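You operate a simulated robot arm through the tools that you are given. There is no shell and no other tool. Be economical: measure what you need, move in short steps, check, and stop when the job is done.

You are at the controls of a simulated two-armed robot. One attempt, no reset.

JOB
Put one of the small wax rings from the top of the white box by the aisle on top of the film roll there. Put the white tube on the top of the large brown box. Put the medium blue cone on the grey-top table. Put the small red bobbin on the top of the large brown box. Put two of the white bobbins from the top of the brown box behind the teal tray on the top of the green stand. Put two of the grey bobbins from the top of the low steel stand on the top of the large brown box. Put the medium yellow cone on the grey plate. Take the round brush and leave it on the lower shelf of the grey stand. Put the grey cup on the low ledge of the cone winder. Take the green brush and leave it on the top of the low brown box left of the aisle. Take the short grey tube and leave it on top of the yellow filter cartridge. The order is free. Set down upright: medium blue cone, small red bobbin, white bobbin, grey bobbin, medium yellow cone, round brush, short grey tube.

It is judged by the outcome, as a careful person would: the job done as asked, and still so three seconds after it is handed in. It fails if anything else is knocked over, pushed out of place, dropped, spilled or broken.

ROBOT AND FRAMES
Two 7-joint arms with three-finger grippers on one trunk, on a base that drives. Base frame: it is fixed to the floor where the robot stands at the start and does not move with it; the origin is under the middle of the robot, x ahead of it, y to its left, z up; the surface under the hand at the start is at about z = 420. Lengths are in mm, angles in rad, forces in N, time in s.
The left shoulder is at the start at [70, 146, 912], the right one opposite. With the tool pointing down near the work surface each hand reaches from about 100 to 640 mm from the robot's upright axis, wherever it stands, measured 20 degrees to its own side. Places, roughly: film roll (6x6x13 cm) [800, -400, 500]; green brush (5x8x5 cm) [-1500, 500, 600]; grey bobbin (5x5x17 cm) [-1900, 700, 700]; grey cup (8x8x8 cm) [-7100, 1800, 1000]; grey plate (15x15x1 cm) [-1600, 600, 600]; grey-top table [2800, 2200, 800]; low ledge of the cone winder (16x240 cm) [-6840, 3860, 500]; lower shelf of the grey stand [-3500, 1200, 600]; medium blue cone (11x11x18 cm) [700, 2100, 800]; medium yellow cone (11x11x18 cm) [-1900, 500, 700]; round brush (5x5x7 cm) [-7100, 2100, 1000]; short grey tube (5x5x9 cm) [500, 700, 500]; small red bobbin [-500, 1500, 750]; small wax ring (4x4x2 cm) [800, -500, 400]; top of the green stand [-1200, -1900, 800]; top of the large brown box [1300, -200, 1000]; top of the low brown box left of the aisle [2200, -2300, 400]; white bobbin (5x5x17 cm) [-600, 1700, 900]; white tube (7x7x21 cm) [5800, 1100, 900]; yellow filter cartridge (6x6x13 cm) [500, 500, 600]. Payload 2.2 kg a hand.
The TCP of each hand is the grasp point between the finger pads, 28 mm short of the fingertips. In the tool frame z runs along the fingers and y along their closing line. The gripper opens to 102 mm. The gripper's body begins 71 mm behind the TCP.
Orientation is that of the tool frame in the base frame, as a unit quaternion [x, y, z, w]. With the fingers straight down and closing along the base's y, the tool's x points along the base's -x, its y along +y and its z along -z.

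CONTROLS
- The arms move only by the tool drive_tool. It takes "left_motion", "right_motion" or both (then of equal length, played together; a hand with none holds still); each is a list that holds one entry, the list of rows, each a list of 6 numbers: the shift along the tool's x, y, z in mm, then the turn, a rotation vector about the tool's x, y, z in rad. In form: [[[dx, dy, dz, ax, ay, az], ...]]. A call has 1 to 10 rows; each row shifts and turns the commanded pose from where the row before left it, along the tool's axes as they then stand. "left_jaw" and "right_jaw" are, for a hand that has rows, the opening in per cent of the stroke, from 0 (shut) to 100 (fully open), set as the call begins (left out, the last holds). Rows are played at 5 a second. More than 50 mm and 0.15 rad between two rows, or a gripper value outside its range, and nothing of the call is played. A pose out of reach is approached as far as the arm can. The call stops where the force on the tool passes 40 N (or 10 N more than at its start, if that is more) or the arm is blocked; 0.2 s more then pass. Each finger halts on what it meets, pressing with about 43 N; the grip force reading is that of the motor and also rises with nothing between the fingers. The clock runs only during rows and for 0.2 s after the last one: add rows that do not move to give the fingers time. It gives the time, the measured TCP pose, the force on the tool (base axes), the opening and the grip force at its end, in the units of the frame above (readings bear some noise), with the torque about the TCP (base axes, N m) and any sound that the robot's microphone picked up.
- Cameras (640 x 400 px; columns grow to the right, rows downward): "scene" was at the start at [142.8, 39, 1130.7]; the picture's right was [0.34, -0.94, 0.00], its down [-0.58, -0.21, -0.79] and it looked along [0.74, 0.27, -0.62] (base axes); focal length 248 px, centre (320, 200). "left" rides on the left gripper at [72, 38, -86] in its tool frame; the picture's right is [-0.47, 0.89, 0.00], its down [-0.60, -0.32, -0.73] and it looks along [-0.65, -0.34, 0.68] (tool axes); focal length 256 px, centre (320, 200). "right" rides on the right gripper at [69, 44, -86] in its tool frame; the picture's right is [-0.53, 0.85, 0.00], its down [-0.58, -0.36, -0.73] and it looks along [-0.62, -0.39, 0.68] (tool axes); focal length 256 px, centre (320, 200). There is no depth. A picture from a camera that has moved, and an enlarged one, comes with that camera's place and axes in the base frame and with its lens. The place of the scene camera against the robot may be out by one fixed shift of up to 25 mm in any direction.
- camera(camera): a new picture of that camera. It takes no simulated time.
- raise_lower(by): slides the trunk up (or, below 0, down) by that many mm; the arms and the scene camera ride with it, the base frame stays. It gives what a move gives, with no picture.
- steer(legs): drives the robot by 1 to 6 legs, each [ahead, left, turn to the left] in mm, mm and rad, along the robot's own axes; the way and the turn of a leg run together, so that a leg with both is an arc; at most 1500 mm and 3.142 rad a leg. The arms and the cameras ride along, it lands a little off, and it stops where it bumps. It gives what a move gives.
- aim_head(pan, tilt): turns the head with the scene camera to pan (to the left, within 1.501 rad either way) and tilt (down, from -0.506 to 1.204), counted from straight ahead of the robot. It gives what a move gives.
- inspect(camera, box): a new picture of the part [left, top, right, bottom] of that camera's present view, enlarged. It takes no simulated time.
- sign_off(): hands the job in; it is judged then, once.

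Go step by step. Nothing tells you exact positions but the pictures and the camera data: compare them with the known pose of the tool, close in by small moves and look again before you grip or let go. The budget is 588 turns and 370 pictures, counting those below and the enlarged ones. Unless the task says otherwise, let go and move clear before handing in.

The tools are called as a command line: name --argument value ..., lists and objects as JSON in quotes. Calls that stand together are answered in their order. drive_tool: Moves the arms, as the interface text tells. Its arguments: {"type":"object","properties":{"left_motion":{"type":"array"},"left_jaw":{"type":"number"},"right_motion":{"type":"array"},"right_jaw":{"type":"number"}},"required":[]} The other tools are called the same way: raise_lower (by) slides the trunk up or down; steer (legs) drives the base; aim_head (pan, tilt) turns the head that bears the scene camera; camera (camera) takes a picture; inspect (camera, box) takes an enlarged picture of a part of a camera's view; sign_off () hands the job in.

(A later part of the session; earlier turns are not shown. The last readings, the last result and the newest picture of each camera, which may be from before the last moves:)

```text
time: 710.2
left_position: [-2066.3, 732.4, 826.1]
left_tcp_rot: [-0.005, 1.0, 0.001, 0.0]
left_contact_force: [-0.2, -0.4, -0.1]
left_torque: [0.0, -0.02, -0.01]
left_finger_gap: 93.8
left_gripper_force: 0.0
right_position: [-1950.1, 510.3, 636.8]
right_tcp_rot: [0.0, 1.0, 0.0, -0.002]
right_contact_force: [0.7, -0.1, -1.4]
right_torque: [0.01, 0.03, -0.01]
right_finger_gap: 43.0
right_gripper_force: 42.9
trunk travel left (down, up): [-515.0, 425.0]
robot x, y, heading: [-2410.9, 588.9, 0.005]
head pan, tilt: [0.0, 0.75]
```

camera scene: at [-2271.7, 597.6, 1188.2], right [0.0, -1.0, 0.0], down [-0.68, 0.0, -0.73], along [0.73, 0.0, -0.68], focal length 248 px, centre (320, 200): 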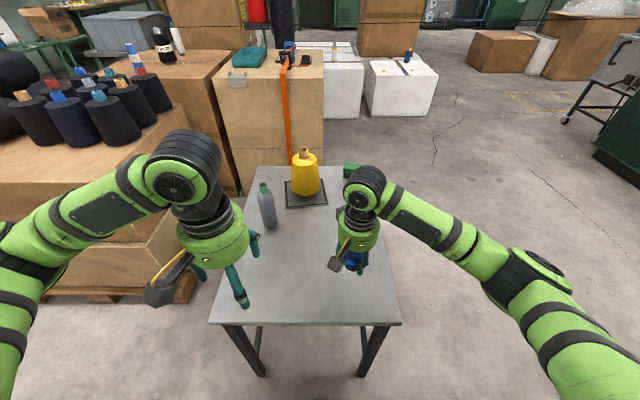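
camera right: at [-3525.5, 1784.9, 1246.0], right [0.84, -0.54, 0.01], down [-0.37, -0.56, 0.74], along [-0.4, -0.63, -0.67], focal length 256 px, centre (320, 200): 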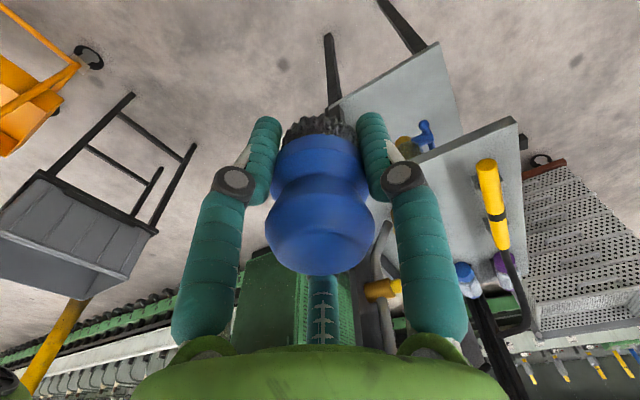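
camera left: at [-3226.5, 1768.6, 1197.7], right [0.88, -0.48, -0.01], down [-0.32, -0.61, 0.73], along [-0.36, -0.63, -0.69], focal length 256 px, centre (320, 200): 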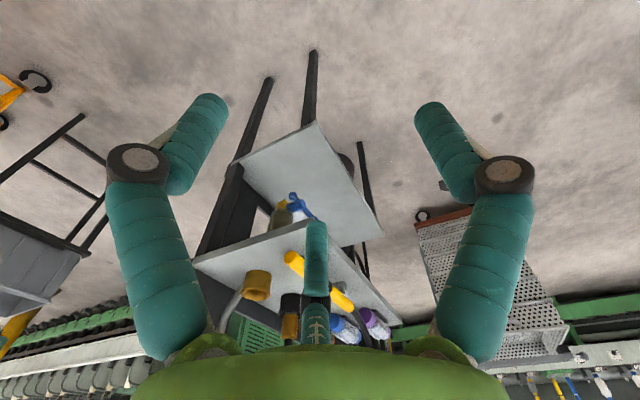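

drive_tool --right_motion '[[[0, 0, 2, 0, 0, 0]]]'

drive_tool --right_motion '[[[0, 0, 2, 0, 0, 0]]]'

drive_tool --right_motion '[[[0, 0, 1.5, 0, 0, 0]]]'

inspect --camera "scene" --box '[310, 210, 410, 280]'

```text
time: 710.6
left_position: [-2066.4, 732.7, 826.0]
left_tcp_rot: [-0.005, 1.0, 0.001, 0.0]
left_contact_force: [-0.6, -0.1, 0.1]
left_torque: [0.0, 0.03, -0.02]
left_finger_gap: 93.6
left_gripper_force: 0.0
right_position: [-1949.9, 509.8, 635.2]
right_tcp_rot: [-0.001, 1.0, -0.001, -0.001]
right_contact_force: [0.7, 0.7, 0.4]
right_torque: [0.01, -0.01, -0.03]
right_finger_gap: 43.1
right_gripper_force: 43.1
trunk travel left (down, up): [-515.0, 425.0]
robot x, y, heading: [-2413.8, 588.4, 0.004]
head pan, tilt: [0.0, 0.75]
```

```text
time: 711.0
left_position: [-2066.1, 732.8, 825.0]
left_tcp_rot: [-0.005, 1.0, 0.001, 0.001]
left_contact_force: [-0.9, 0.5, 1.1]
left_torque: [0.0, 0.03, 0.01]
left_finger_gap: 93.7
left_gripper_force: 0.0
right_position: [-1949.8, 509.9, 633.0]
right_tcp_rot: [-0.001, 1.0, 0.001, -0.001]
right_contact_force: [-0.6, 0.2, -1.0]
right_torque: [-0.02, -0.02, 0.01]
right_finger_gap: 43.0
right_gripper_force: 42.6
trunk travel left (down, up): [-515.0, 425.0]
robot x, y, heading: [-2416.2, 586.9, 0.005]
head pan, tilt: [0.0, 0.75]
```

```text
time: 711.4
left_position: [-2066.1, 732.7, 825.5]
left_tcp_rot: [-0.005, 1.0, 0.001, -0.001]
left_contact_force: [-0.5, 0.3, 0.7]
left_torque: [0.01, -0.01, -0.03]
left_finger_gap: 93.9
left_gripper_force: 0.0
right_position: [-1949.8, 510.7, 630.5]
right_tcp_rot: [-0.001, 1.0, 0.0, -0.001]
right_contact_force: [-0.3, 0.3, -1.4]
right_torque: [-0.03, 0.03, -0.02]
right_finger_gap: 42.7
right_gripper_force: 43.3
trunk travel left (down, up): [-515.0, 425.0]
robot x, y, heading: [-2417.7, 587.3, 0.001]
head pan, tilt: [0.0, 0.75]
```

```text
5.71 times, centred on (360, 245) of scene
camera zoom: at [-2271.5, 597.5, 1188.1], right [0.0, -1.0, 0.0], down [-0.68, 0.0, -0.73], along [0.73, 0.0, -0.68], focal length 1416 px, centre (91, -57)
```

zoom: 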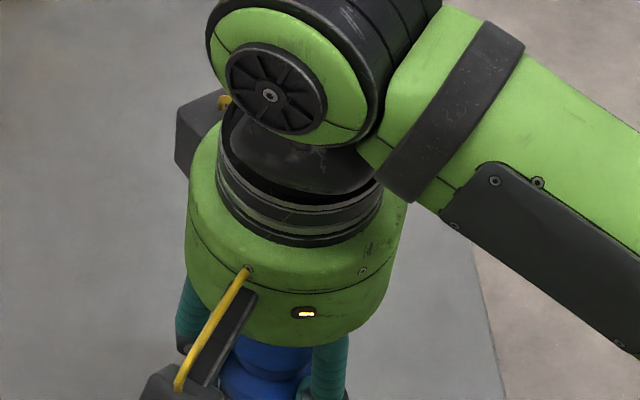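

drive_tool --right_motion '[[[0, 0, 2, 0, 0, 0]]]'

drive_tool --right_motion '[[[0, 0, 2, 0, 0, 0]]]'

drive_tool --right_motion '[[[0, 0, 1.5, 0, 0, 0]]]'

inspect --camera "scene" --box '[310, 220, 410, 300]'

```text
time: 711.8
left_position: [-2066.6, 732.6, 824.5]
left_tcp_rot: [-0.005, 1.0, 0.0, 0.0]
left_contact_force: [-0.2, -0.1, -0.9]
left_torque: [-0.01, -0.01, -0.01]
left_finger_gap: 93.8
left_gripper_force: 0.0
right_position: [-1950.3, 509.7, 630.1]
right_tcp_rot: [0.0, 1.0, 0.0, -0.001]
right_contact_force: [0.4, -0.3, -1.5]
right_torque: [0.02, -0.01, -0.02]
right_finger_gap: 43.2
right_gripper_force: 43.1
trunk travel left (down, up): [-515.0, 425.0]
robot x, y, heading: [-2414.5, 586.2, 0.002]
head pan, tilt: [0.0, 0.75]
```

```text
time: 712.2
left_position: [-2066.1, 731.6, 825.2]
left_tcp_rot: [-0.006, 1.0, 0.001, 0.0]
left_contact_force: [-0.3, 0.1, 0.4]
left_torque: [0.0, -0.03, 0.0]
left_finger_gap: 93.7
left_gripper_force: 0.0
right_position: [-1950.4, 509.4, 627.4]
right_tcp_rot: [-0.001, 1.0, 0.001, 0.001]
right_contact_force: [-0.8, -1.9, 8.0]
right_torque: [-0.13, 0.06, -0.01]
right_finger_gap: 43.1
right_gripper_force: 42.8
trunk travel left (down, up): [-515.0, 425.0]
robot x, y, heading: [-2414.6, 589.0, 0.003]
head pan, tilt: [0.0, 0.75]
```

```text
time: 712.6
left_position: [-2068.1, 732.7, 825.9]
left_tcp_rot: [-0.004, 1.0, 0.001, 0.002]
left_contact_force: [0.9, 0.6, 0.7]
left_torque: [0.02, -0.03, 0.0]
left_finger_gap: 93.7
left_gripper_force: 0.2
right_position: [-1949.9, 510.8, 628.9]
right_tcp_rot: [-0.001, 1.0, 0.001, 0.002]
right_contact_force: [-0.4, -3.4, 18.2]
right_torque: [-0.19, 0.15, 0.02]
right_finger_gap: 43.1
right_gripper_force: 42.9
trunk travel left (down, up): [-515.0, 425.0]
robot x, y, heading: [-2413.9, 590.0, 0.004]
head pan, tilt: [0.0, 0.75]
```

```text
5.00 times, centred on (360, 260) of scene
camera zoom: at [-2273.7, 597.3, 1188.7], right [0.0, -1.0, 0.0], down [-0.68, 0.0, -0.73], along [0.73, 0.0, -0.68], focal length 1239 px, centre (120, -100)
```

zoom: 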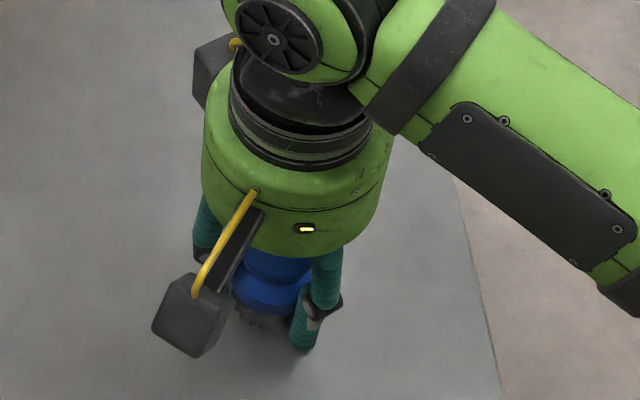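

drive_tool --right_motion '[[[0, 0, -1.5, 0, 0, 0], [0, 0, 0, 0, 0, 0]]]'

drive_tool --right_motion '[[[0, 0, 0, 0, 0, 0], [0, 0, 0, 0, 0, 0], [0, 0, -15, 0, 0, 0], [0, 0, -40, 0, 0, 0], [0, 0, -45, 0, 0, 0], [0, 0, -40, 0, 0, 0]]]' --right_jaw 100

inspect --camera "scene" --box '[280, 180, 440, 310]'

```text
time: 713.2
left_position: [-2065.8, 731.6, 825.8]
left_tcp_rot: [-0.005, 1.0, 0.0, 0.001]
left_contact_force: [0.9, -0.8, 0.1]
left_torque: [0.01, -0.01, -0.02]
left_finger_gap: 93.8
left_gripper_force: 0.1
right_position: [-1951.0, 510.3, 627.1]
right_tcp_rot: [-0.001, 1.0, 0.001, 0.001]
right_contact_force: [3.3, -2.3, 17.2]
right_torque: [-0.11, -0.02, -0.01]
right_finger_gap: 43.1
right_gripper_force: 43.3
trunk travel left (down, up): [-515.0, 425.0]
robot x, y, heading: [-2414.8, 583.4, 0.004]
head pan, tilt: [0.0, 0.75]
```

```text
time: 714.6
left_position: [-2066.4, 732.8, 825.2]
left_tcp_rot: [-0.005, 1.0, 0.001, 0.001]
left_contact_force: [-0.9, -0.2, 0.5]
left_torque: [0.03, 0.01, 0.0]
left_finger_gap: 93.9
left_gripper_force: 0.1
right_position: [-1953.7, 511.3, 768.5]
right_tcp_rot: [-0.001, 1.0, 0.0, -0.001]
right_contact_force: [0.4, 0.1, -0.5]
right_torque: [-0.01, -0.01, 0.02]
right_finger_gap: 102.1
right_gripper_force: 0.1
trunk travel left (down, up): [-515.0, 425.0]
robot x, y, heading: [-2416.6, 588.0, 0.004]
head pan, tilt: [0.0, 0.75]
```

```text
3.08 times, centred on (360, 245) of scene
camera zoom: at [-2272.1, 597.8, 1188.1], right [0.0, -1.0, 0.0], down [-0.68, 0.0, -0.73], along [0.73, 0.0, -0.68], focal length 762 px, centre (197, 62)
```

zoom: 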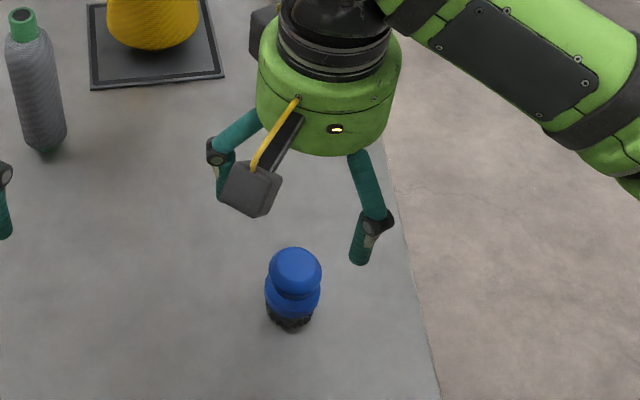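

The brush stands at (-1950,510) on the steel stand. I'll pitch the right hand 60° forward and re-grip it from the side.

drive_tool --right_motion '[[[0, 0, 0, 0, -0.15, 0], [0, 0, 0, 0, -0.15, 0], [0, 0, 0, 0, -0.15, 0], [0, 0, 0, 0, -0.15, 0], [0, 0, 0, 0, -0.15, 0], [0, 0, 0, 0, -0.15, 0], [0, 0, 0, 0, -0.147, 0], [0, 0, 0, 0, 0, 0]]]'

camera --camera "scene"

camera --camera "right"

```text
time: 716.4
left_position: [-2066.6, 732.1, 825.7]
left_tcp_rot: [-0.004, 1.0, 0.002, 0.0]
left_contact_force: [-0.3, 0.8, 0.6]
left_torque: [0.03, -0.01, -0.01]
left_finger_gap: 93.6
left_gripper_force: 0.1
right_position: [-1949.8, 509.7, 767.6]
right_tcp_rot: [-0.001, 0.867, 0.0, 0.499]
right_contact_force: [0.1, 0.2, 0.2]
right_torque: [0.01, -0.04, 0.01]
right_finger_gap: 102.1
right_gripper_force: 0.1
trunk travel left (down, up): [-515.0, 425.0]
robot x, y, heading: [-2417.8, 591.7, 0.002]
head pan, tilt: [0.0, 0.75]
```

```text
150 pictures are left
camera scene: at [-2271.4, 597.6, 1188.1], right [0.0, -1.0, 0.0], down [-0.68, 0.0, -0.73], along [0.73, 0.0, -0.68], focal length 248 px, centre (320, 200)
```

scene: 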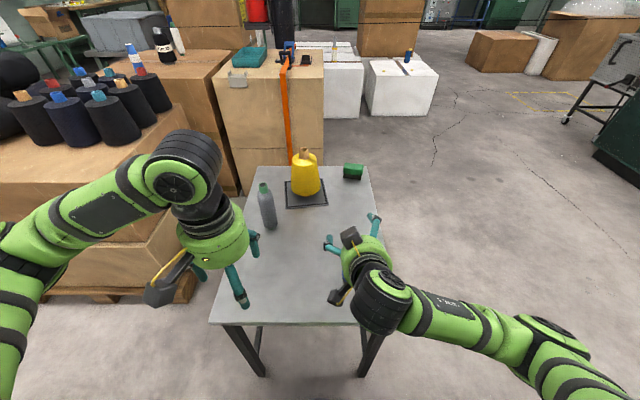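

```text
149 pictures are left
camera right: at [-2058.7, 553.0, 749.7], right [0.27, 0.85, 0.46], down [-0.34, -0.37, 0.87], along [0.9, -0.39, 0.19], focal length 256 px, centre (320, 200)
```

right: 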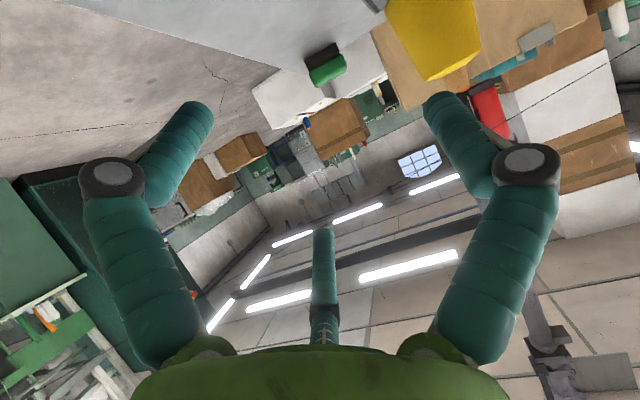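

drive_tool --right_motion '[[[0, 0, 0, 0, 0.09, 0], [0, 0, 0, 0, 0.085, 0], [27.3, 0, -32.6, 0, 0, 0], [27.3, 0, -32.6, 0, 0, 0], [23, 0, 19.3, 0, 0, 0], [23, 0, 19.3, 0, 0, 0], [0, 0, 0, 0, 0, 0]]]'

camera --camera "right"

inspect --camera "scene" --box '[280, 190, 440, 330]'

```text
time: 718.0
left_position: [-2065.2, 732.7, 825.4]
left_tcp_rot: [-0.005, 1.0, 0.0, 0.0]
left_contact_force: [0.0, -0.9, -0.8]
left_torque: [0.04, 0.01, 0.0]
left_finger_gap: 93.8
left_gripper_force: 0.1
right_position: [-2018.6, 525.4, 699.5]
right_tcp_rot: [-0.001, 0.907, 0.0, 0.422]
right_contact_force: [0.2, 0.3, -0.7]
right_torque: [0.0, 0.0, -0.02]
right_finger_gap: 102.4
right_gripper_force: 0.1
right hand out of reach, approached as far as the arm can: row 4
trunk travel left (down, up): [-515.0, 425.0]
robot x, y, heading: [-2415.9, 586.0, 0.006]
head pan, tilt: [0.0, 0.75]
```

```text
148 pictures are left
camera right: at [-2128.1, 568.1, 701.3], right [0.34, 0.85, 0.41], down [-0.19, -0.37, 0.91], along [0.92, -0.39, 0.03], focal length 256 px, centre (320, 200)
```

right: 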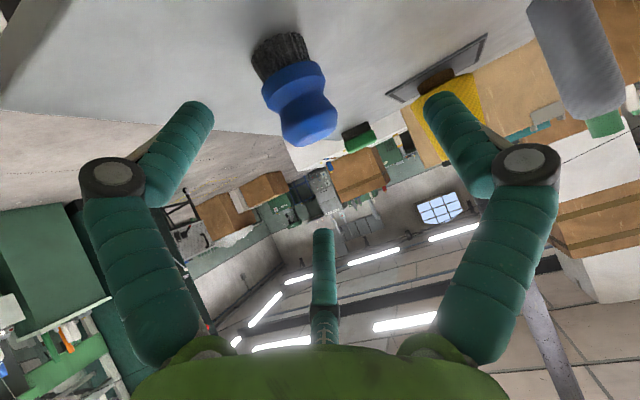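

```text
2.86 times, centred on (360, 260) of scene
camera zoom: at [-2271.4, 597.4, 1188.1], right [0.0, -1.0, 0.0], down [-0.68, 0.0, -0.73], along [0.73, 0.0, -0.68], focal length 708 px, centre (206, 29)
```

zoom: 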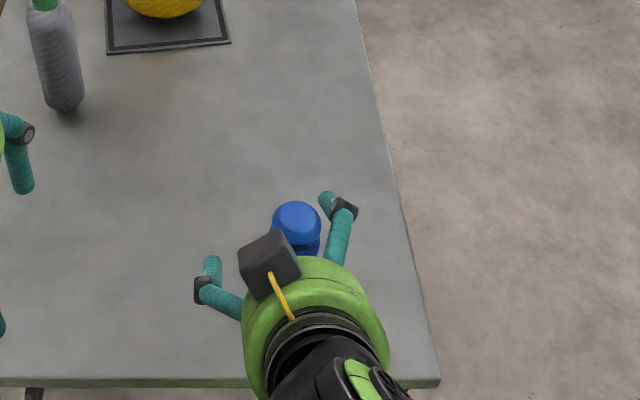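

steer --legs '[[-120, 0, 0]]'

drive_tool --right_motion '[[[0, -8, 0, 0, 0, 0], [0, -7, 0, 0, 0, 0], [0, 0, 0, 0, 0, 0]]]'

camera --camera "right"

```text
time: 719.2
left_position: [-2185.8, 732.0, 826.3]
left_tcp_rot: [-0.005, 1.0, 0.001, 0.002]
left_contact_force: [0.0, 0.3, 0.2]
left_torque: [0.0, -0.01, -0.01]
left_finger_gap: 94.2
left_gripper_force: 0.0
right_position: [-2138.7, 524.4, 699.2]
right_tcp_rot: [-0.001, 0.907, 0.001, 0.422]
right_contact_force: [-0.2, 0.9, -0.3]
right_torque: [0.0, -0.02, -0.01]
right_finger_gap: 102.0
right_gripper_force: 0.1
trunk travel left (down, up): [-515.0, 425.0]
robot x, y, heading: [-2539.2, 586.2, -0.0]
head pan, tilt: [0.0, 0.75]
```

```text
time: 720.0
left_position: [-2184.7, 731.8, 824.9]
left_tcp_rot: [-0.006, 1.0, 0.001, 0.001]
left_contact_force: [-0.2, -0.7, 0.2]
left_torque: [0.0, 0.01, 0.02]
left_finger_gap: 94.0
left_gripper_force: 0.2
right_position: [-2138.1, 509.4, 698.9]
right_tcp_rot: [-0.002, 0.907, 0.001, 0.422]
right_contact_force: [-0.4, 0.4, -0.4]
right_torque: [0.04, -0.01, 0.03]
right_finger_gap: 101.9
right_gripper_force: 0.1
trunk travel left (down, up): [-515.0, 425.0]
robot x, y, heading: [-2537.3, 592.1, 0.002]
head pan, tilt: [0.0, 0.75]
```

```text
146 pictures are left
camera right: at [-2247.8, 552.7, 701.5], right [0.34, 0.85, 0.41], down [-0.19, -0.37, 0.91], along [0.92, -0.39, 0.03], focal length 256 px, centre (320, 200)
```

right: 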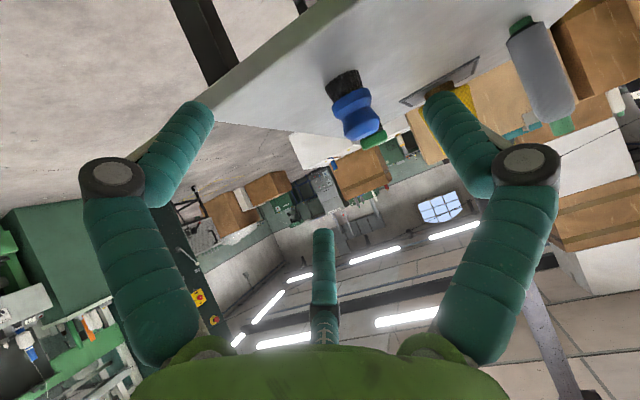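

drive_tool --right_motion '[[[-24.4, 0, 24.3, 0, 0, 0], [-24.4, 0, 24.3, 0, 0, 0], [-24.4, 0, 24.3, 0, 0, 0], [0, 0, 30, 0, 0, 0], [0, 0, 30, 0, 0, 0], [0, 0, 0, 0, 0, 0]]]'

camera --camera "right"

inspect --camera "scene" --box '[280, 130, 440, 270]'

```text
time: 721.5
left_position: [-2185.7, 732.4, 825.5]
left_tcp_rot: [-0.005, 1.0, 0.001, 0.001]
left_contact_force: [-0.3, -0.7, -0.5]
left_torque: [0.0, 0.01, -0.02]
left_finger_gap: 93.8
left_gripper_force: 0.0
right_position: [-1989.0, 509.6, 668.5]
right_tcp_rot: [-0.001, 0.907, 0.001, 0.421]
right_contact_force: [0.0, -0.6, -0.1]
right_torque: [-0.04, 0.01, 0.01]
right_finger_gap: 102.3
right_gripper_force: 0.0
trunk travel left (down, up): [-515.0, 425.0]
robot x, y, heading: [-2538.4, 589.4, -0.0]
head pan, tilt: [0.0, 0.75]
```

```text
145 pictures are left
camera right: at [-2098.5, 552.5, 671.3], right [0.34, 0.85, 0.41], down [-0.19, -0.37, 0.91], along [0.92, -0.39, 0.03], focal length 256 px, centre (320, 200)
```

right: 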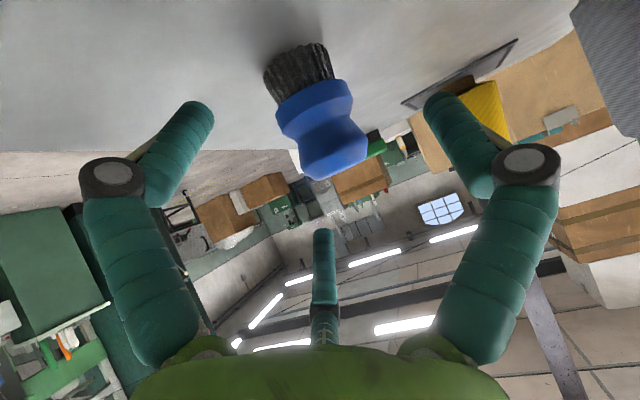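

```text
2.86 times, centred on (360, 200) of scene
camera zoom: at [-2391.5, 597.0, 1188.2], right [0.0, -1.0, 0.0], down [-0.68, 0.0, -0.73], along [0.73, 0.0, -0.68], focal length 708 px, centre (206, 200)
```

zoom: 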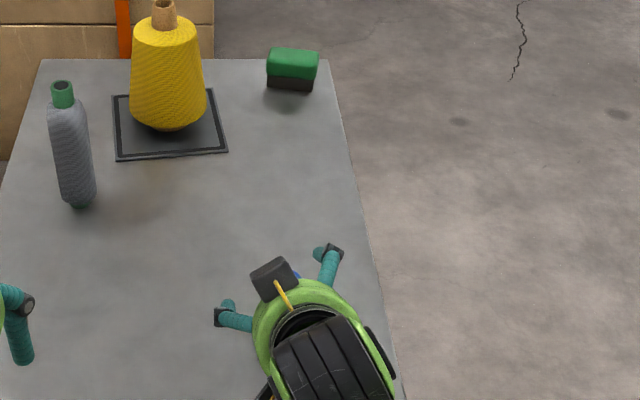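

drive_tool --right_motion '[[[0, 0, 25, 0, 0, 0], [0, 0, 24, 0, 0, 0], [0, 0, 0, 0, 0, 0]]]'

camera --camera "right"

```text
time: 722.2
left_position: [-2186.7, 732.0, 825.1]
left_tcp_rot: [-0.005, 1.0, 0.001, 0.002]
left_contact_force: [-0.6, 0.3, -0.6]
left_torque: [0.04, 0.0, 0.01]
left_finger_gap: 93.9
left_gripper_force: 0.1
right_position: [-1952.0, 508.8, 637.5]
right_tcp_rot: [0.0, 0.906, 0.0, 0.423]
right_contact_force: [-1.5, -3.4, 6.8]
right_torque: [-0.25, 0.17, 0.1]
right_finger_gap: 100.9
right_gripper_force: 0.0
trunk travel left (down, up): [-515.0, 425.0]
robot x, y, heading: [-2535.4, 591.2, -0.002]
head pan, tilt: [0.0, 0.75]
```

```text
143 pictures are left
camera right: at [-2061.3, 552.5, 640.0], right [0.34, 0.85, 0.41], down [-0.19, -0.36, 0.91], along [0.92, -0.39, 0.03], focal length 256 px, centre (320, 200)
```

right: 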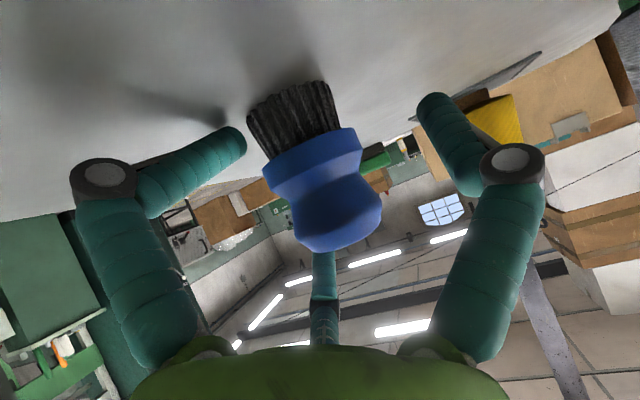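

drive_tool --right_motion '[[[-6, 0, -5, 0, 0, 0], [0, 0, 0, 0, 0, 0]]]'

drive_tool --right_motion '[[[0, 0, 0, 0, 0, 0], [0, 0, 0, 0, 0, 0], [0, 0, 0, 0, 0, 0]]]' --right_jaw 0

camera --camera "right"

inspect --camera "scene" --box '[280, 130, 440, 270]'

```text
time: 722.9
left_position: [-2185.2, 731.7, 825.6]
left_tcp_rot: [-0.006, 1.0, 0.001, 0.002]
left_contact_force: [0.2, -0.3, -0.1]
left_torque: [-0.03, 0.01, 0.0]
left_finger_gap: 94.0
left_gripper_force: 0.1
right_position: [-1953.2, 510.4, 645.4]
right_tcp_rot: [0.0, 0.907, 0.001, 0.42]
right_contact_force: [-1.0, 1.9, 1.5]
right_torque: [0.02, 0.06, -0.07]
right_finger_gap: 102.7
right_gripper_force: 0.1
trunk travel left (down, up): [-515.0, 425.0]
robot x, y, heading: [-2538.1, 587.1, 0.002]
head pan, tilt: [0.0, 0.75]
```

```text
time: 723.6
left_position: [-2186.4, 732.5, 825.6]
left_tcp_rot: [-0.005, 1.0, 0.0, 0.001]
left_contact_force: [-0.3, -0.5, 0.7]
left_torque: [0.02, -0.02, -0.03]
left_finger_gap: 93.6
left_gripper_force: 0.0
right_position: [-1950.9, 511.6, 649.3]
right_tcp_rot: [-0.001, 0.905, 0.001, 0.425]
right_contact_force: [3.0, 2.9, 13.3]
right_torque: [-0.03, -0.23, 0.09]
right_finger_gap: 51.5
right_gripper_force: 43.0
trunk travel left (down, up): [-515.0, 425.0]
robot x, y, heading: [-2536.2, 584.5, -0.002]
head pan, tilt: [0.0, 0.75]
```

```text
142 pictures are left
camera right: at [-2061.2, 553.9, 650.6], right [0.34, 0.85, 0.41], down [-0.19, -0.37, 0.91], along [0.92, -0.39, 0.04], focal length 256 px, centre (320, 200)
```

right: 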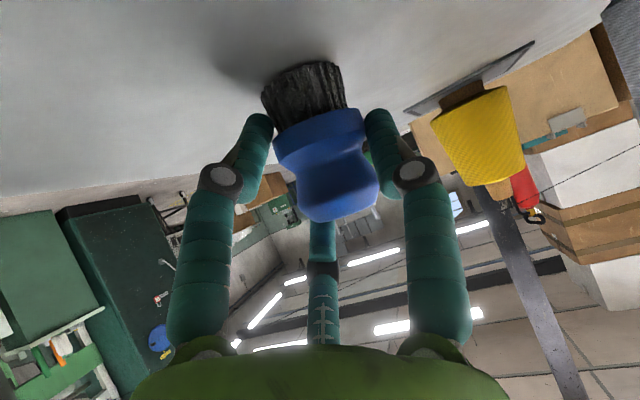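

```text
2.86 times, centred on (360, 200) of scene
camera zoom: at [-2392.9, 597.8, 1188.5], right [0.0, -1.0, 0.0], down [-0.68, 0.0, -0.73], along [0.73, 0.0, -0.68], focal length 708 px, centre (206, 200)
```

zoom: 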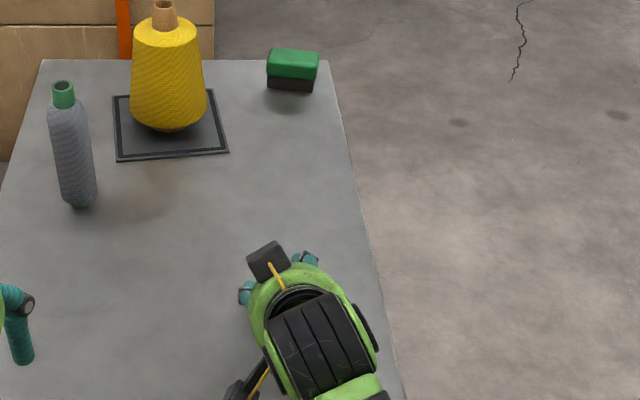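

drive_tool --right_motion '[[[-11.5, 0, -9.7, 0, 0, 0], [-23, 0, -19.4, 0, 0, 0], [-23, 0, -19.4, 0, 0, 0], [-23, 0, -19.4, 0, 0, 0], [-23, 0, -19.4, 0, 0, 0], [0, 0, 0, 0, 0, 0]]]'

camera --camera "right"

inspect --camera "scene" --box '[280, 130, 440, 270]'

```text
time: 725.0
left_position: [-2185.4, 731.2, 825.7]
left_tcp_rot: [-0.005, 1.0, 0.001, 0.0]
left_contact_force: [0.4, -0.8, 0.2]
left_torque: [-0.01, 0.0, 0.02]
left_finger_gap: 93.7
left_gripper_force: 0.1
right_position: [-1951.9, 509.9, 782.4]
right_tcp_rot: [-0.001, 0.907, 0.0, 0.421]
right_contact_force: [-0.3, -0.1, -1.0]
right_torque: [-0.02, 0.02, 0.0]
right_finger_gap: 51.2
right_gripper_force: 42.9
trunk travel left (down, up): [-515.0, 425.0]
robot x, y, heading: [-2535.4, 582.7, 0.003]
head pan, tilt: [0.0, 0.75]
```

```text
140 pictures are left
camera right: at [-2061.1, 552.8, 783.9], right [0.34, 0.85, 0.41], down [-0.19, -0.36, 0.91], along [0.92, -0.39, 0.03], focal length 256 px, centre (320, 200)
```

right: 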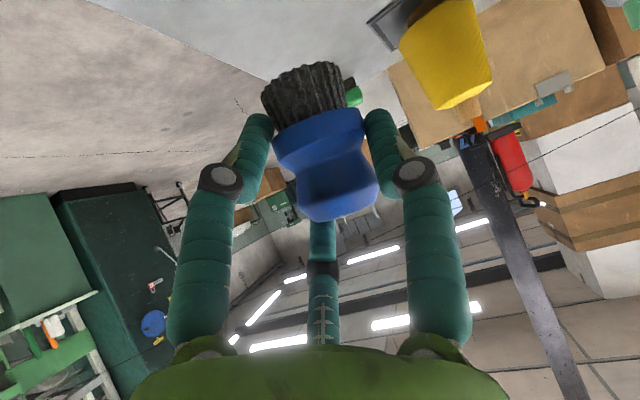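

```text
2.86 times, centred on (360, 200) of scene
camera zoom: at [-2391.0, 596.9, 1188.1], right [0.0, -1.0, 0.0], down [-0.68, 0.0, -0.73], along [0.73, 0.0, -0.68], focal length 708 px, centre (206, 200)
```

zoom: 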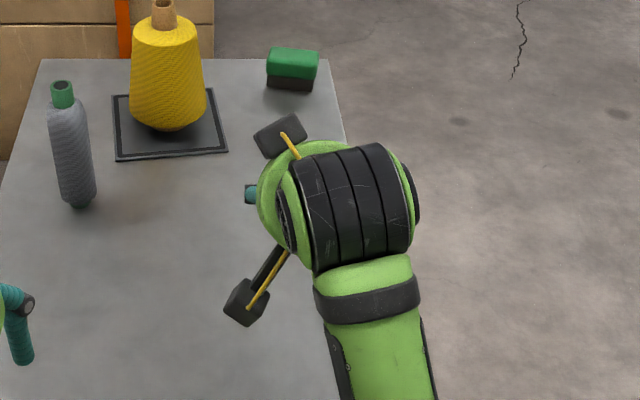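

The brush is upright in the tilted hand. I'll retract it a little and drive to the north side of the grey stand.

drive_tool --right_motion '[[[25.8, 0, -30.6, 0, 0, 0], [25.8, 0, -30.6, 0, 0, 0], [25.8, 0, -30.6, 0, 0, 0], [0, 0, 0, 0, 0, 0]]]'

steer --legs '[[0, 1350, 0], [0, 0, -1.571]]'

aim_head --pan -0.9 --tilt 0.6

camera --camera "scene"

```text
time: 726.0
left_position: [-2184.6, 731.7, 824.8]
left_tcp_rot: [-0.004, 1.0, 0.001, 0.001]
left_contact_force: [-0.5, 0.2, 0.2]
left_torque: [-0.02, 0.02, 0.01]
left_finger_gap: 93.9
left_gripper_force: 0.1
right_position: [-2067.7, 495.2, 781.4]
right_tcp_rot: [-0.003, 0.904, -0.021, 0.427]
right_contact_force: [1.0, 0.0, -1.5]
right_torque: [-0.01, 0.0, 0.04]
right_finger_gap: 51.2
right_gripper_force: 43.3
trunk travel left (down, up): [-515.0, 425.0]
robot x, y, heading: [-2533.8, 589.8, -0.002]
head pan, tilt: [0.0, 0.75]
```

```text
time: 736.6
left_position: [-2397.6, 1585.4, 824.8]
left_tcp_rot: [0.701, 0.713, 0.0, 0.001]
left_contact_force: [-0.5, 0.5, -0.2]
left_torque: [0.0, -0.01, 0.01]
left_finger_gap: 93.6
left_gripper_force: 0.0
right_position: [-2630.2, 1468.5, 775.6]
right_tcp_rot: [0.635, 0.647, -0.311, 0.285]
right_contact_force: [-0.3, -0.2, -0.3]
right_torque: [0.02, -0.03, 0.03]
right_finger_gap: 50.8
right_gripper_force: 42.9
trunk travel left (down, up): [-515.0, 425.0]
robot x, y, heading: [-2543.3, 1933.7, -1.563]
head pan, tilt: [0.0, 0.75]
```

```text
time: 737.8
left_position: [-2397.3, 1583.8, 824.6]
left_tcp_rot: [0.701, 0.713, 0.002, 0.001]
left_contact_force: [0.1, 0.0, -0.3]
left_torque: [0.0, 0.01, -0.04]
left_finger_gap: 93.8
left_gripper_force: 0.0
right_position: [-2631.7, 1468.6, 775.9]
right_tcp_rot: [0.634, 0.648, -0.312, 0.284]
right_contact_force: [-0.2, 0.8, -1.2]
right_torque: [0.02, 0.02, 0.0]
right_finger_gap: 50.7
right_gripper_force: 43.0
trunk travel left (down, up): [-515.0, 425.0]
robot x, y, heading: [-2545.5, 1934.4, -1.558]
head pan, tilt: [-0.901, 0.6]
```

```text
138 pictures are left
camera scene: at [-2600.8, 1837.4, 1201.0], right [-0.63, 0.78, 0.0], down [0.44, 0.36, -0.82], along [-0.64, -0.52, -0.57], focal length 248 px, centre (320, 200)
```

scene: 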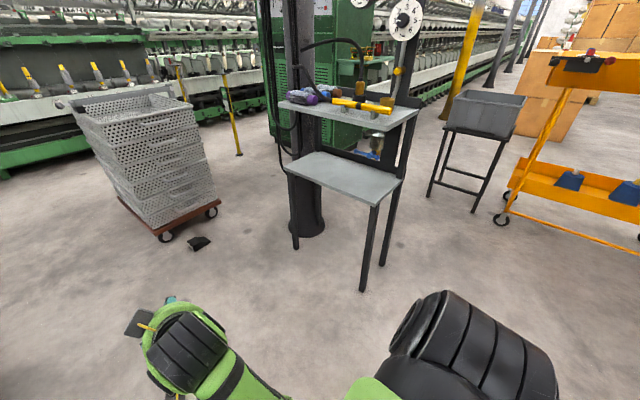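

The shelf's long open side faces east, so I'll approach it from the east, facing west.

steer --legs '[[760, 0, 0], [0, 0, -1.578], [120, 0, 0]]'

aim_head --pan 0 --tilt 0.6

camera --camera "scene"

```text
time: 746.6
left_position: [-3007.2, 1028.8, 824.7]
left_tcp_rot: [1.0, 0.006, 0.0, 0.0]
left_contact_force: [-0.3, -0.6, -0.3]
left_torque: [-0.01, -0.06, -0.01]
left_finger_gap: 93.7
left_gripper_force: 0.1
right_position: [-3122.2, 1262.5, 775.2]
right_tcp_rot: [0.907, 0.007, -0.42, -0.021]
right_contact_force: [-0.4, -0.2, 0.0]
right_torque: [0.03, 0.01, -0.02]
right_finger_gap: 50.5
right_gripper_force: 42.9
trunk travel left (down, up): [-515.0, 425.0]
robot x, y, heading: [-2659.2, 1173.3, -3.139]
head pan, tilt: [-0.901, 0.6]
```

```text
time: 747.8
left_position: [-3006.9, 1028.2, 824.4]
left_tcp_rot: [1.0, 0.004, 0.0, 0.001]
left_contact_force: [0.6, 0.4, -0.2]
left_torque: [0.01, 0.0, 0.01]
left_finger_gap: 93.9
left_gripper_force: 0.1
right_position: [-3120.4, 1262.8, 776.4]
right_tcp_rot: [0.907, 0.007, -0.421, -0.022]
right_contact_force: [-0.9, 0.0, -0.2]
right_torque: [-0.04, -0.01, -0.01]
right_finger_gap: 50.4
right_gripper_force: 43.0
trunk travel left (down, up): [-515.0, 425.0]
robot x, y, heading: [-2655.8, 1173.0, -3.142]
head pan, tilt: [0.0, 0.6]
```

```text
137 pictures are left
camera scene: at [-2783.4, 1182.5, 1201.0], right [0.0, 1.0, 0.0], down [0.56, 0.0, -0.83], along [-0.83, 0.0, -0.56], focal length 248 px, centre (320, 200)
```

scene: 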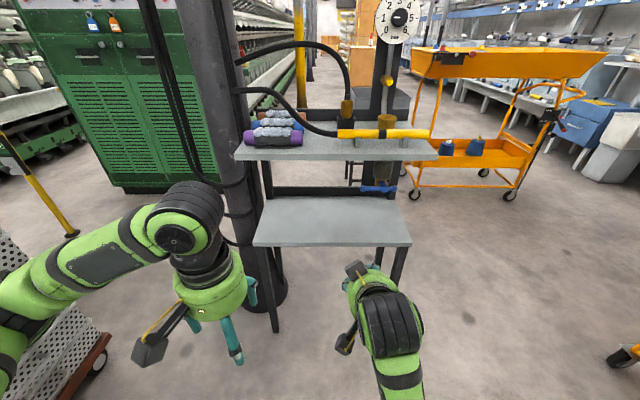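

drive_tool --right_motion '[[[26, 0, 22, 0, 0, 0], [26, 0, 22, 0, 0, 0], [0, 0, 0, 0, 0, 0]]]'

steer --legs '[[180, 0, 0]]'

camera --camera "scene"

camera --camera "right"

```text
time: 748.6
left_position: [-3007.3, 1028.4, 824.9]
left_tcp_rot: [1.0, 0.005, 0.001, 0.0]
left_contact_force: [-0.5, 0.2, -0.2]
left_torque: [0.01, -0.01, 0.01]
left_finger_gap: 93.8
left_gripper_force: 0.0
right_position: [-3123.1, 1266.4, 707.0]
right_tcp_rot: [0.907, 0.007, -0.421, -0.022]
right_contact_force: [0.0, -0.8, -0.6]
right_torque: [0.0, -0.02, 0.01]
right_finger_gap: 50.7
right_gripper_force: 43.0
trunk travel left (down, up): [-515.0, 425.0]
robot x, y, heading: [-2656.2, 1172.1, -3.139]
head pan, tilt: [0.0, 0.6]
```

```text
time: 750.1
left_position: [-3186.9, 1027.7, 825.0]
left_tcp_rot: [1.0, 0.005, 0.0, 0.001]
left_contact_force: [-0.4, -0.3, -0.7]
left_torque: [-0.01, -0.03, -0.01]
left_finger_gap: 93.9
left_gripper_force: 0.0
right_position: [-3303.0, 1265.4, 707.9]
right_tcp_rot: [0.907, 0.007, -0.421, -0.02]
right_contact_force: [-0.4, -0.6, 0.1]
right_torque: [0.0, -0.01, -0.02]
right_finger_gap: 50.4
right_gripper_force: 43.4
trunk travel left (down, up): [-515.0, 425.0]
robot x, y, heading: [-2837.8, 1172.8, -3.144]
head pan, tilt: [0.0, 0.6]
```

```text
136 pictures are left
camera scene: at [-2964.5, 1182.0, 1200.9], right [0.0, 1.0, 0.0], down [0.57, 0.0, -0.82], along [-0.82, 0.0, -0.57], focal length 248 px, centre (320, 200)
```

scene: 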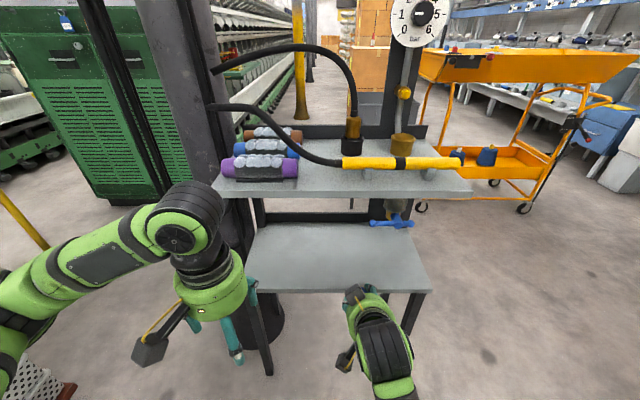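

```text
135 pictures are left
camera right: at [-3191.9, 1221.2, 708.0], right [-0.35, -0.86, 0.37], down [0.19, 0.32, 0.93], along [-0.92, 0.39, 0.05], focal length 256 px, centre (320, 200)
```

right: 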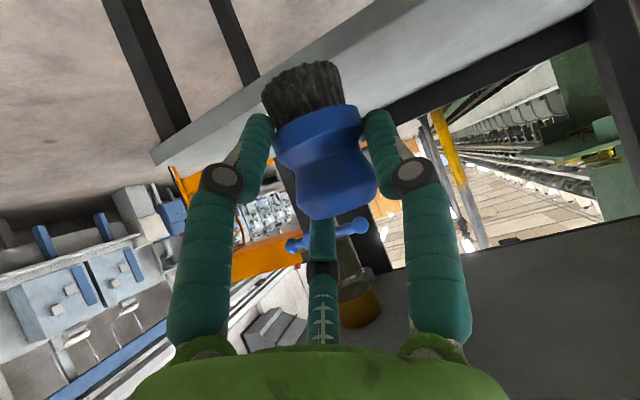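

drive_tool --right_motion '[[[-9, 0, -7.7, 0, 0, 0], [-22.7, 0, 26.7, 0, 0, 0], [-22.7, 0, 26.7, 0, 0, 0], [-22.7, 0, 26.7, 0, 0, 0], [0, 0, 0, 0, 0, 0]]]'

camera --camera "right"

inspect --camera "scene" --box '[220, 180, 460, 340]'

```text
time: 751.3
left_position: [-3186.5, 1028.9, 824.5]
left_tcp_rot: [1.0, 0.004, -0.001, 0.001]
left_contact_force: [0.2, 0.7, -0.4]
left_torque: [-0.01, 0.01, 0.02]
left_finger_gap: 93.8
left_gripper_force: 0.1
right_position: [-3403.2, 1279.5, 705.9]
right_tcp_rot: [0.91, 0.01, -0.412, -0.039]
right_contact_force: [0.6, 0.9, -0.5]
right_torque: [0.01, -0.02, 0.06]
right_finger_gap: 50.5
right_gripper_force: 43.0
trunk travel left (down, up): [-515.0, 425.0]
robot x, y, heading: [-2835.6, 1171.7, -3.133]
head pan, tilt: [0.0, 0.6]
```

```text
134 pictures are left
camera right: at [-3292.1, 1234.0, 706.8], right [-0.36, -0.87, 0.33], down [0.17, 0.29, 0.94], along [-0.92, 0.4, 0.05], focal length 256 px, centre (320, 200)
```

right: 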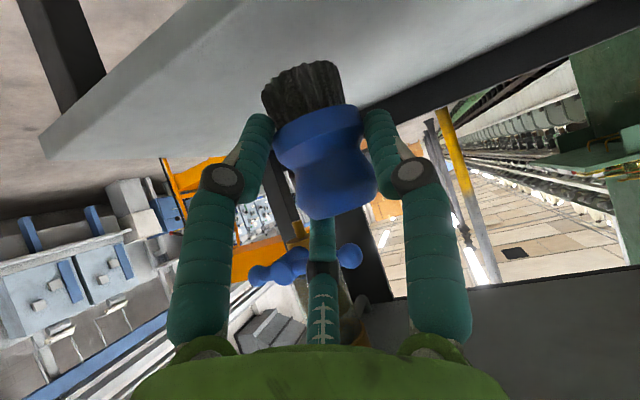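

```text
2.50 times, centred on (340, 260) of scene
camera zoom: at [-2963.3, 1182.0, 1201.1], right [0.0, 1.0, 0.0], down [0.56, 0.0, -0.83], along [-0.83, 0.0, -0.56], focal length 619 px, centre (270, 50)
```

zoom: 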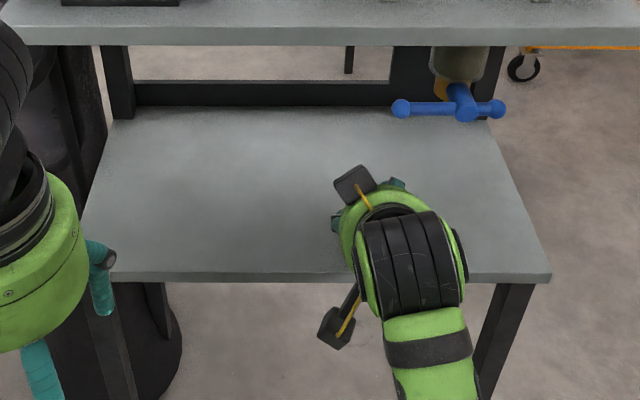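

drive_tool --right_motion '[[[-5, 0, -4, 0, 0, 0], [0, 0, 0, 0, 0, 0.1], [0, 0, 0, 0, 0, 0]]]'

camera --camera "right"

```text
time: 752.3
left_position: [-3187.3, 1028.4, 825.3]
left_tcp_rot: [1.0, 0.005, -0.001, 0.002]
left_contact_force: [0.6, 0.1, 0.0]
left_torque: [0.0, -0.02, 0.02]
left_finger_gap: 93.9
left_gripper_force: 0.0
right_position: [-3405.2, 1299.0, 709.5]
right_tcp_rot: [0.908, -0.033, -0.416, -0.042]
right_contact_force: [0.5, 0.2, 0.1]
right_torque: [0.0, -0.02, 0.0]
right_finger_gap: 51.0
right_gripper_force: 43.0
trunk travel left (down, up): [-515.0, 425.0]
robot x, y, heading: [-2836.5, 1171.8, -3.142]
head pan, tilt: [0.0, 0.6]
stopped in row 3 (right hand): the arm was blocked; the commanded pose is now the measured one
```

```text
132 pictures are left
camera right: at [-3299.4, 1245.2, 710.6], right [-0.43, -0.83, 0.36], down [0.21, 0.3, 0.93], along [-0.88, 0.48, 0.04], focal length 256 px, centre (320, 200)
```

right: 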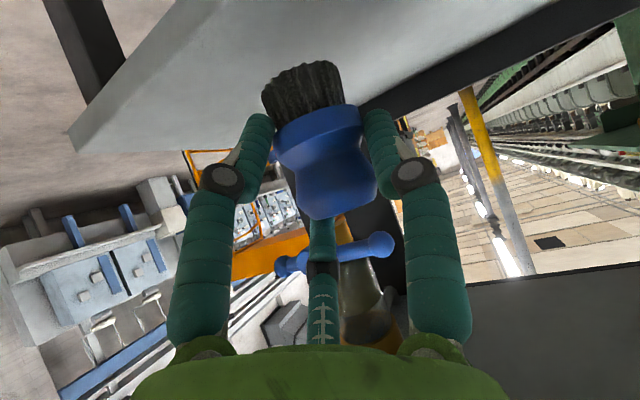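

aim_head --pan -0.3 --tilt 0.75

camera --camera "scene"

camera --camera "left"

```text
time: 753.1
left_position: [-3188.0, 1028.7, 824.9]
left_tcp_rot: [1.0, 0.005, 0.0, 0.001]
left_contact_force: [0.1, -0.4, 0.5]
left_torque: [-0.04, 0.0, -0.02]
left_finger_gap: 93.7
left_gripper_force: 0.0
right_position: [-3405.3, 1300.7, 710.2]
right_tcp_rot: [0.908, -0.033, -0.415, -0.043]
right_contact_force: [0.3, -0.5, -0.8]
right_torque: [-0.01, -0.04, -0.01]
right_finger_gap: 50.7
right_gripper_force: 43.1
trunk travel left (down, up): [-515.0, 425.0]
robot x, y, heading: [-2838.3, 1168.8, -3.137]
head pan, tilt: [-0.3, 0.75]
```

```text
131 pictures are left
camera scene: at [-2954.8, 1206.4, 1188.2], right [0.29, 0.96, 0.0], down [0.65, -0.2, -0.73], along [-0.7, 0.21, -0.68], focal length 248 px, centre (320, 200)
```

scene: 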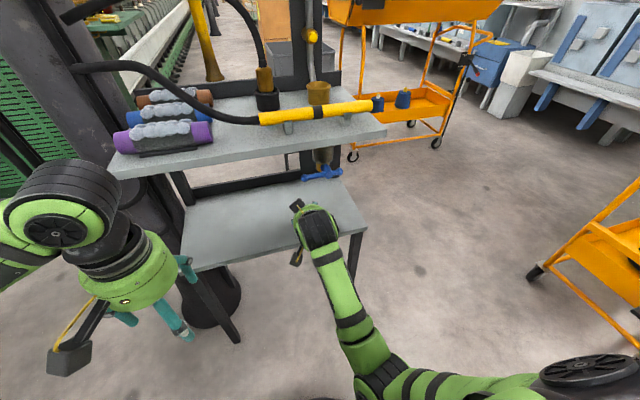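

```text
130 pictures are left
camera left: at [-3114.9, 991.7, 910.7], right [-0.46, -0.89, 0.0], down [-0.61, 0.31, 0.73], along [-0.65, 0.33, -0.68], focal length 256 px, centre (320, 200)
```

left: 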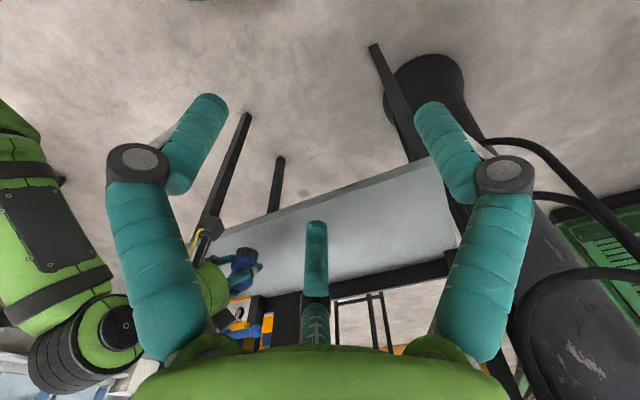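

drive_tool --right_motion '[[[3, 0, 2.6, 0, 0, 0], [3, 0, 2.6, 0, 0, 0]]]'

drive_tool --right_motion '[[[3, 0, 2.6, 0, 0, 0]]]'

drive_tool --right_motion '[[[3, 0, 2.6, 0, 0, 0]]]'

inspect --camera "left" --box '[180, 200, 320, 320]'

```text
time: 753.7
left_position: [-3186.8, 1028.3, 825.7]
left_tcp_rot: [1.0, 0.004, 0.0, 0.001]
left_contact_force: [-0.7, 0.2, -0.6]
left_torque: [-0.03, -0.04, 0.0]
left_finger_gap: 93.8
left_gripper_force: 0.1
right_position: [-3407.0, 1301.2, 701.6]
right_tcp_rot: [0.907, -0.033, -0.416, -0.045]
right_contact_force: [0.0, 0.6, -0.3]
right_torque: [0.03, 0.06, -0.02]
right_finger_gap: 50.6
right_gripper_force: 42.8
trunk travel left (down, up): [-515.0, 425.0]
robot x, y, heading: [-2838.0, 1172.7, -3.137]
head pan, tilt: [-0.3, 0.75]
```

```text
time: 754.1
left_position: [-3188.0, 1027.0, 824.9]
left_tcp_rot: [1.0, 0.005, 0.0, 0.001]
left_contact_force: [-0.6, -0.1, 0.1]
left_torque: [0.01, 0.03, 0.03]
left_finger_gap: 93.7
left_gripper_force: 0.1
right_position: [-3405.3, 1301.8, 696.7]
right_tcp_rot: [0.908, -0.032, -0.416, -0.045]
right_contact_force: [0.2, 0.1, -0.5]
right_torque: [0.01, -0.03, -0.04]
right_finger_gap: 50.7
right_gripper_force: 42.6
trunk travel left (down, up): [-515.0, 425.0]
robot x, y, heading: [-2832.8, 1169.0, -3.135]
head pan, tilt: [-0.3, 0.75]
```

```text
time: 754.5
left_position: [-3187.7, 1028.9, 825.0]
left_tcp_rot: [1.0, 0.004, 0.0, 0.001]
left_contact_force: [-0.9, 0.3, -0.5]
left_torque: [-0.04, 0.01, 0.01]
left_finger_gap: 93.8
left_gripper_force: 0.1
right_position: [-3406.0, 1302.4, 694.2]
right_tcp_rot: [0.908, -0.031, -0.416, -0.045]
right_contact_force: [0.2, 0.1, -0.2]
right_torque: [0.0, 0.0, 0.04]
right_finger_gap: 50.8
right_gripper_force: 43.3
trunk travel left (down, up): [-515.0, 425.0]
robot x, y, heading: [-2833.9, 1174.8, -3.141]
head pan, tilt: [-0.3, 0.75]
```

```text
3.33 times, centred on (250, 260) of left
camera zoom: at [-3114.9, 991.7, 910.7], right [-0.46, -0.89, 0.0], down [-0.61, 0.31, 0.73], along [-0.65, 0.33, -0.68], focal length 853 px, centre (553, 0)
```

zoom: 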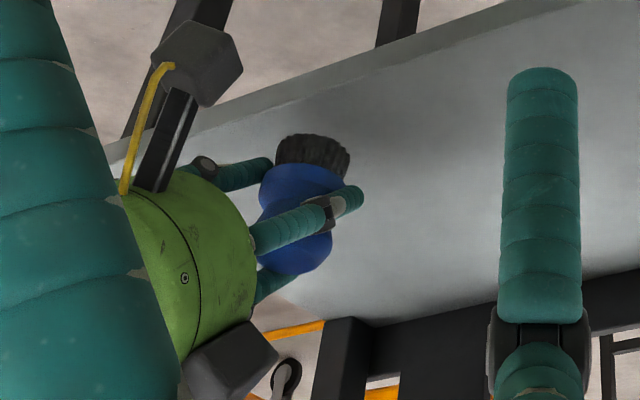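

drive_tool --right_motion '[[[2.3, 0, 2, 0, 0, 0]]]'

drive_tool --right_motion '[[[2.3, 0, 2, 0, 0, 0]]]'

drive_tool --right_motion '[[[2.3, 0, 2, 0, 0, 0]]]'

drive_tool --right_motion '[[[1.5, 0, 1.3, 0, 0, 0]]]'

```text
time: 754.9
left_position: [-3187.6, 1028.3, 824.8]
left_tcp_rot: [1.0, 0.005, 0.0, 0.001]
left_contact_force: [0.6, 0.4, 1.0]
left_torque: [0.05, -0.04, 0.02]
left_finger_gap: 93.6
left_gripper_force: 0.1
right_position: [-3406.2, 1304.4, 692.1]
right_tcp_rot: [0.907, -0.032, -0.417, -0.046]
right_contact_force: [0.6, 0.1, 0.5]
right_torque: [-0.01, 0.01, -0.04]
right_finger_gap: 50.5
right_gripper_force: 43.2
trunk travel left (down, up): [-515.0, 425.0]
robot x, y, heading: [-2835.9, 1173.2, -3.144]
head pan, tilt: [-0.3, 0.75]
```

```text
time: 755.3
left_position: [-3186.5, 1028.0, 825.1]
left_tcp_rot: [1.0, 0.005, 0.0, 0.001]
left_contact_force: [0.3, -0.9, 0.2]
left_torque: [-0.03, -0.01, 0.02]
left_finger_gap: 93.8
left_gripper_force: 0.0
right_position: [-3407.5, 1303.6, 685.8]
right_tcp_rot: [0.907, -0.032, -0.417, -0.047]
right_contact_force: [0.0, -0.2, -0.7]
right_torque: [0.0, -0.03, -0.02]
right_finger_gap: 50.4
right_gripper_force: 42.9
trunk travel left (down, up): [-515.0, 425.0]
robot x, y, heading: [-2834.4, 1175.5, -3.138]
head pan, tilt: [-0.3, 0.75]
```

```text
time: 755.7
left_position: [-3187.0, 1028.1, 824.8]
left_tcp_rot: [1.0, 0.004, 0.0, 0.001]
left_contact_force: [0.3, 0.3, 0.3]
left_torque: [0.03, 0.02, -0.01]
left_finger_gap: 94.1
left_gripper_force: 0.1
right_position: [-3406.6, 1304.0, 686.0]
right_tcp_rot: [0.907, -0.033, -0.418, -0.049]
right_contact_force: [0.9, 0.8, -1.1]
right_torque: [0.0, -0.03, 0.02]
right_finger_gap: 50.5
right_gripper_force: 42.9
trunk travel left (down, up): [-515.0, 425.0]
robot x, y, heading: [-2836.7, 1172.7, -3.136]
head pan, tilt: [-0.3, 0.75]
```

```text
time: 756.1
left_position: [-3187.5, 1028.2, 824.3]
left_tcp_rot: [1.0, 0.004, 0.0, 0.0]
left_contact_force: [-0.1, 1.2, 0.1]
left_torque: [0.01, -0.01, -0.03]
left_finger_gap: 93.8
left_gripper_force: 0.1
right_position: [-3406.6, 1306.9, 682.6]
right_tcp_rot: [0.907, -0.032, -0.418, -0.05]
right_contact_force: [0.2, 0.1, -0.7]
right_torque: [-0.01, -0.03, 0.01]
right_finger_gap: 50.6
right_gripper_force: 43.1
trunk travel left (down, up): [-515.0, 425.0]
robot x, y, heading: [-2837.9, 1169.1, -3.14]
head pan, tilt: [-0.3, 0.75]
```

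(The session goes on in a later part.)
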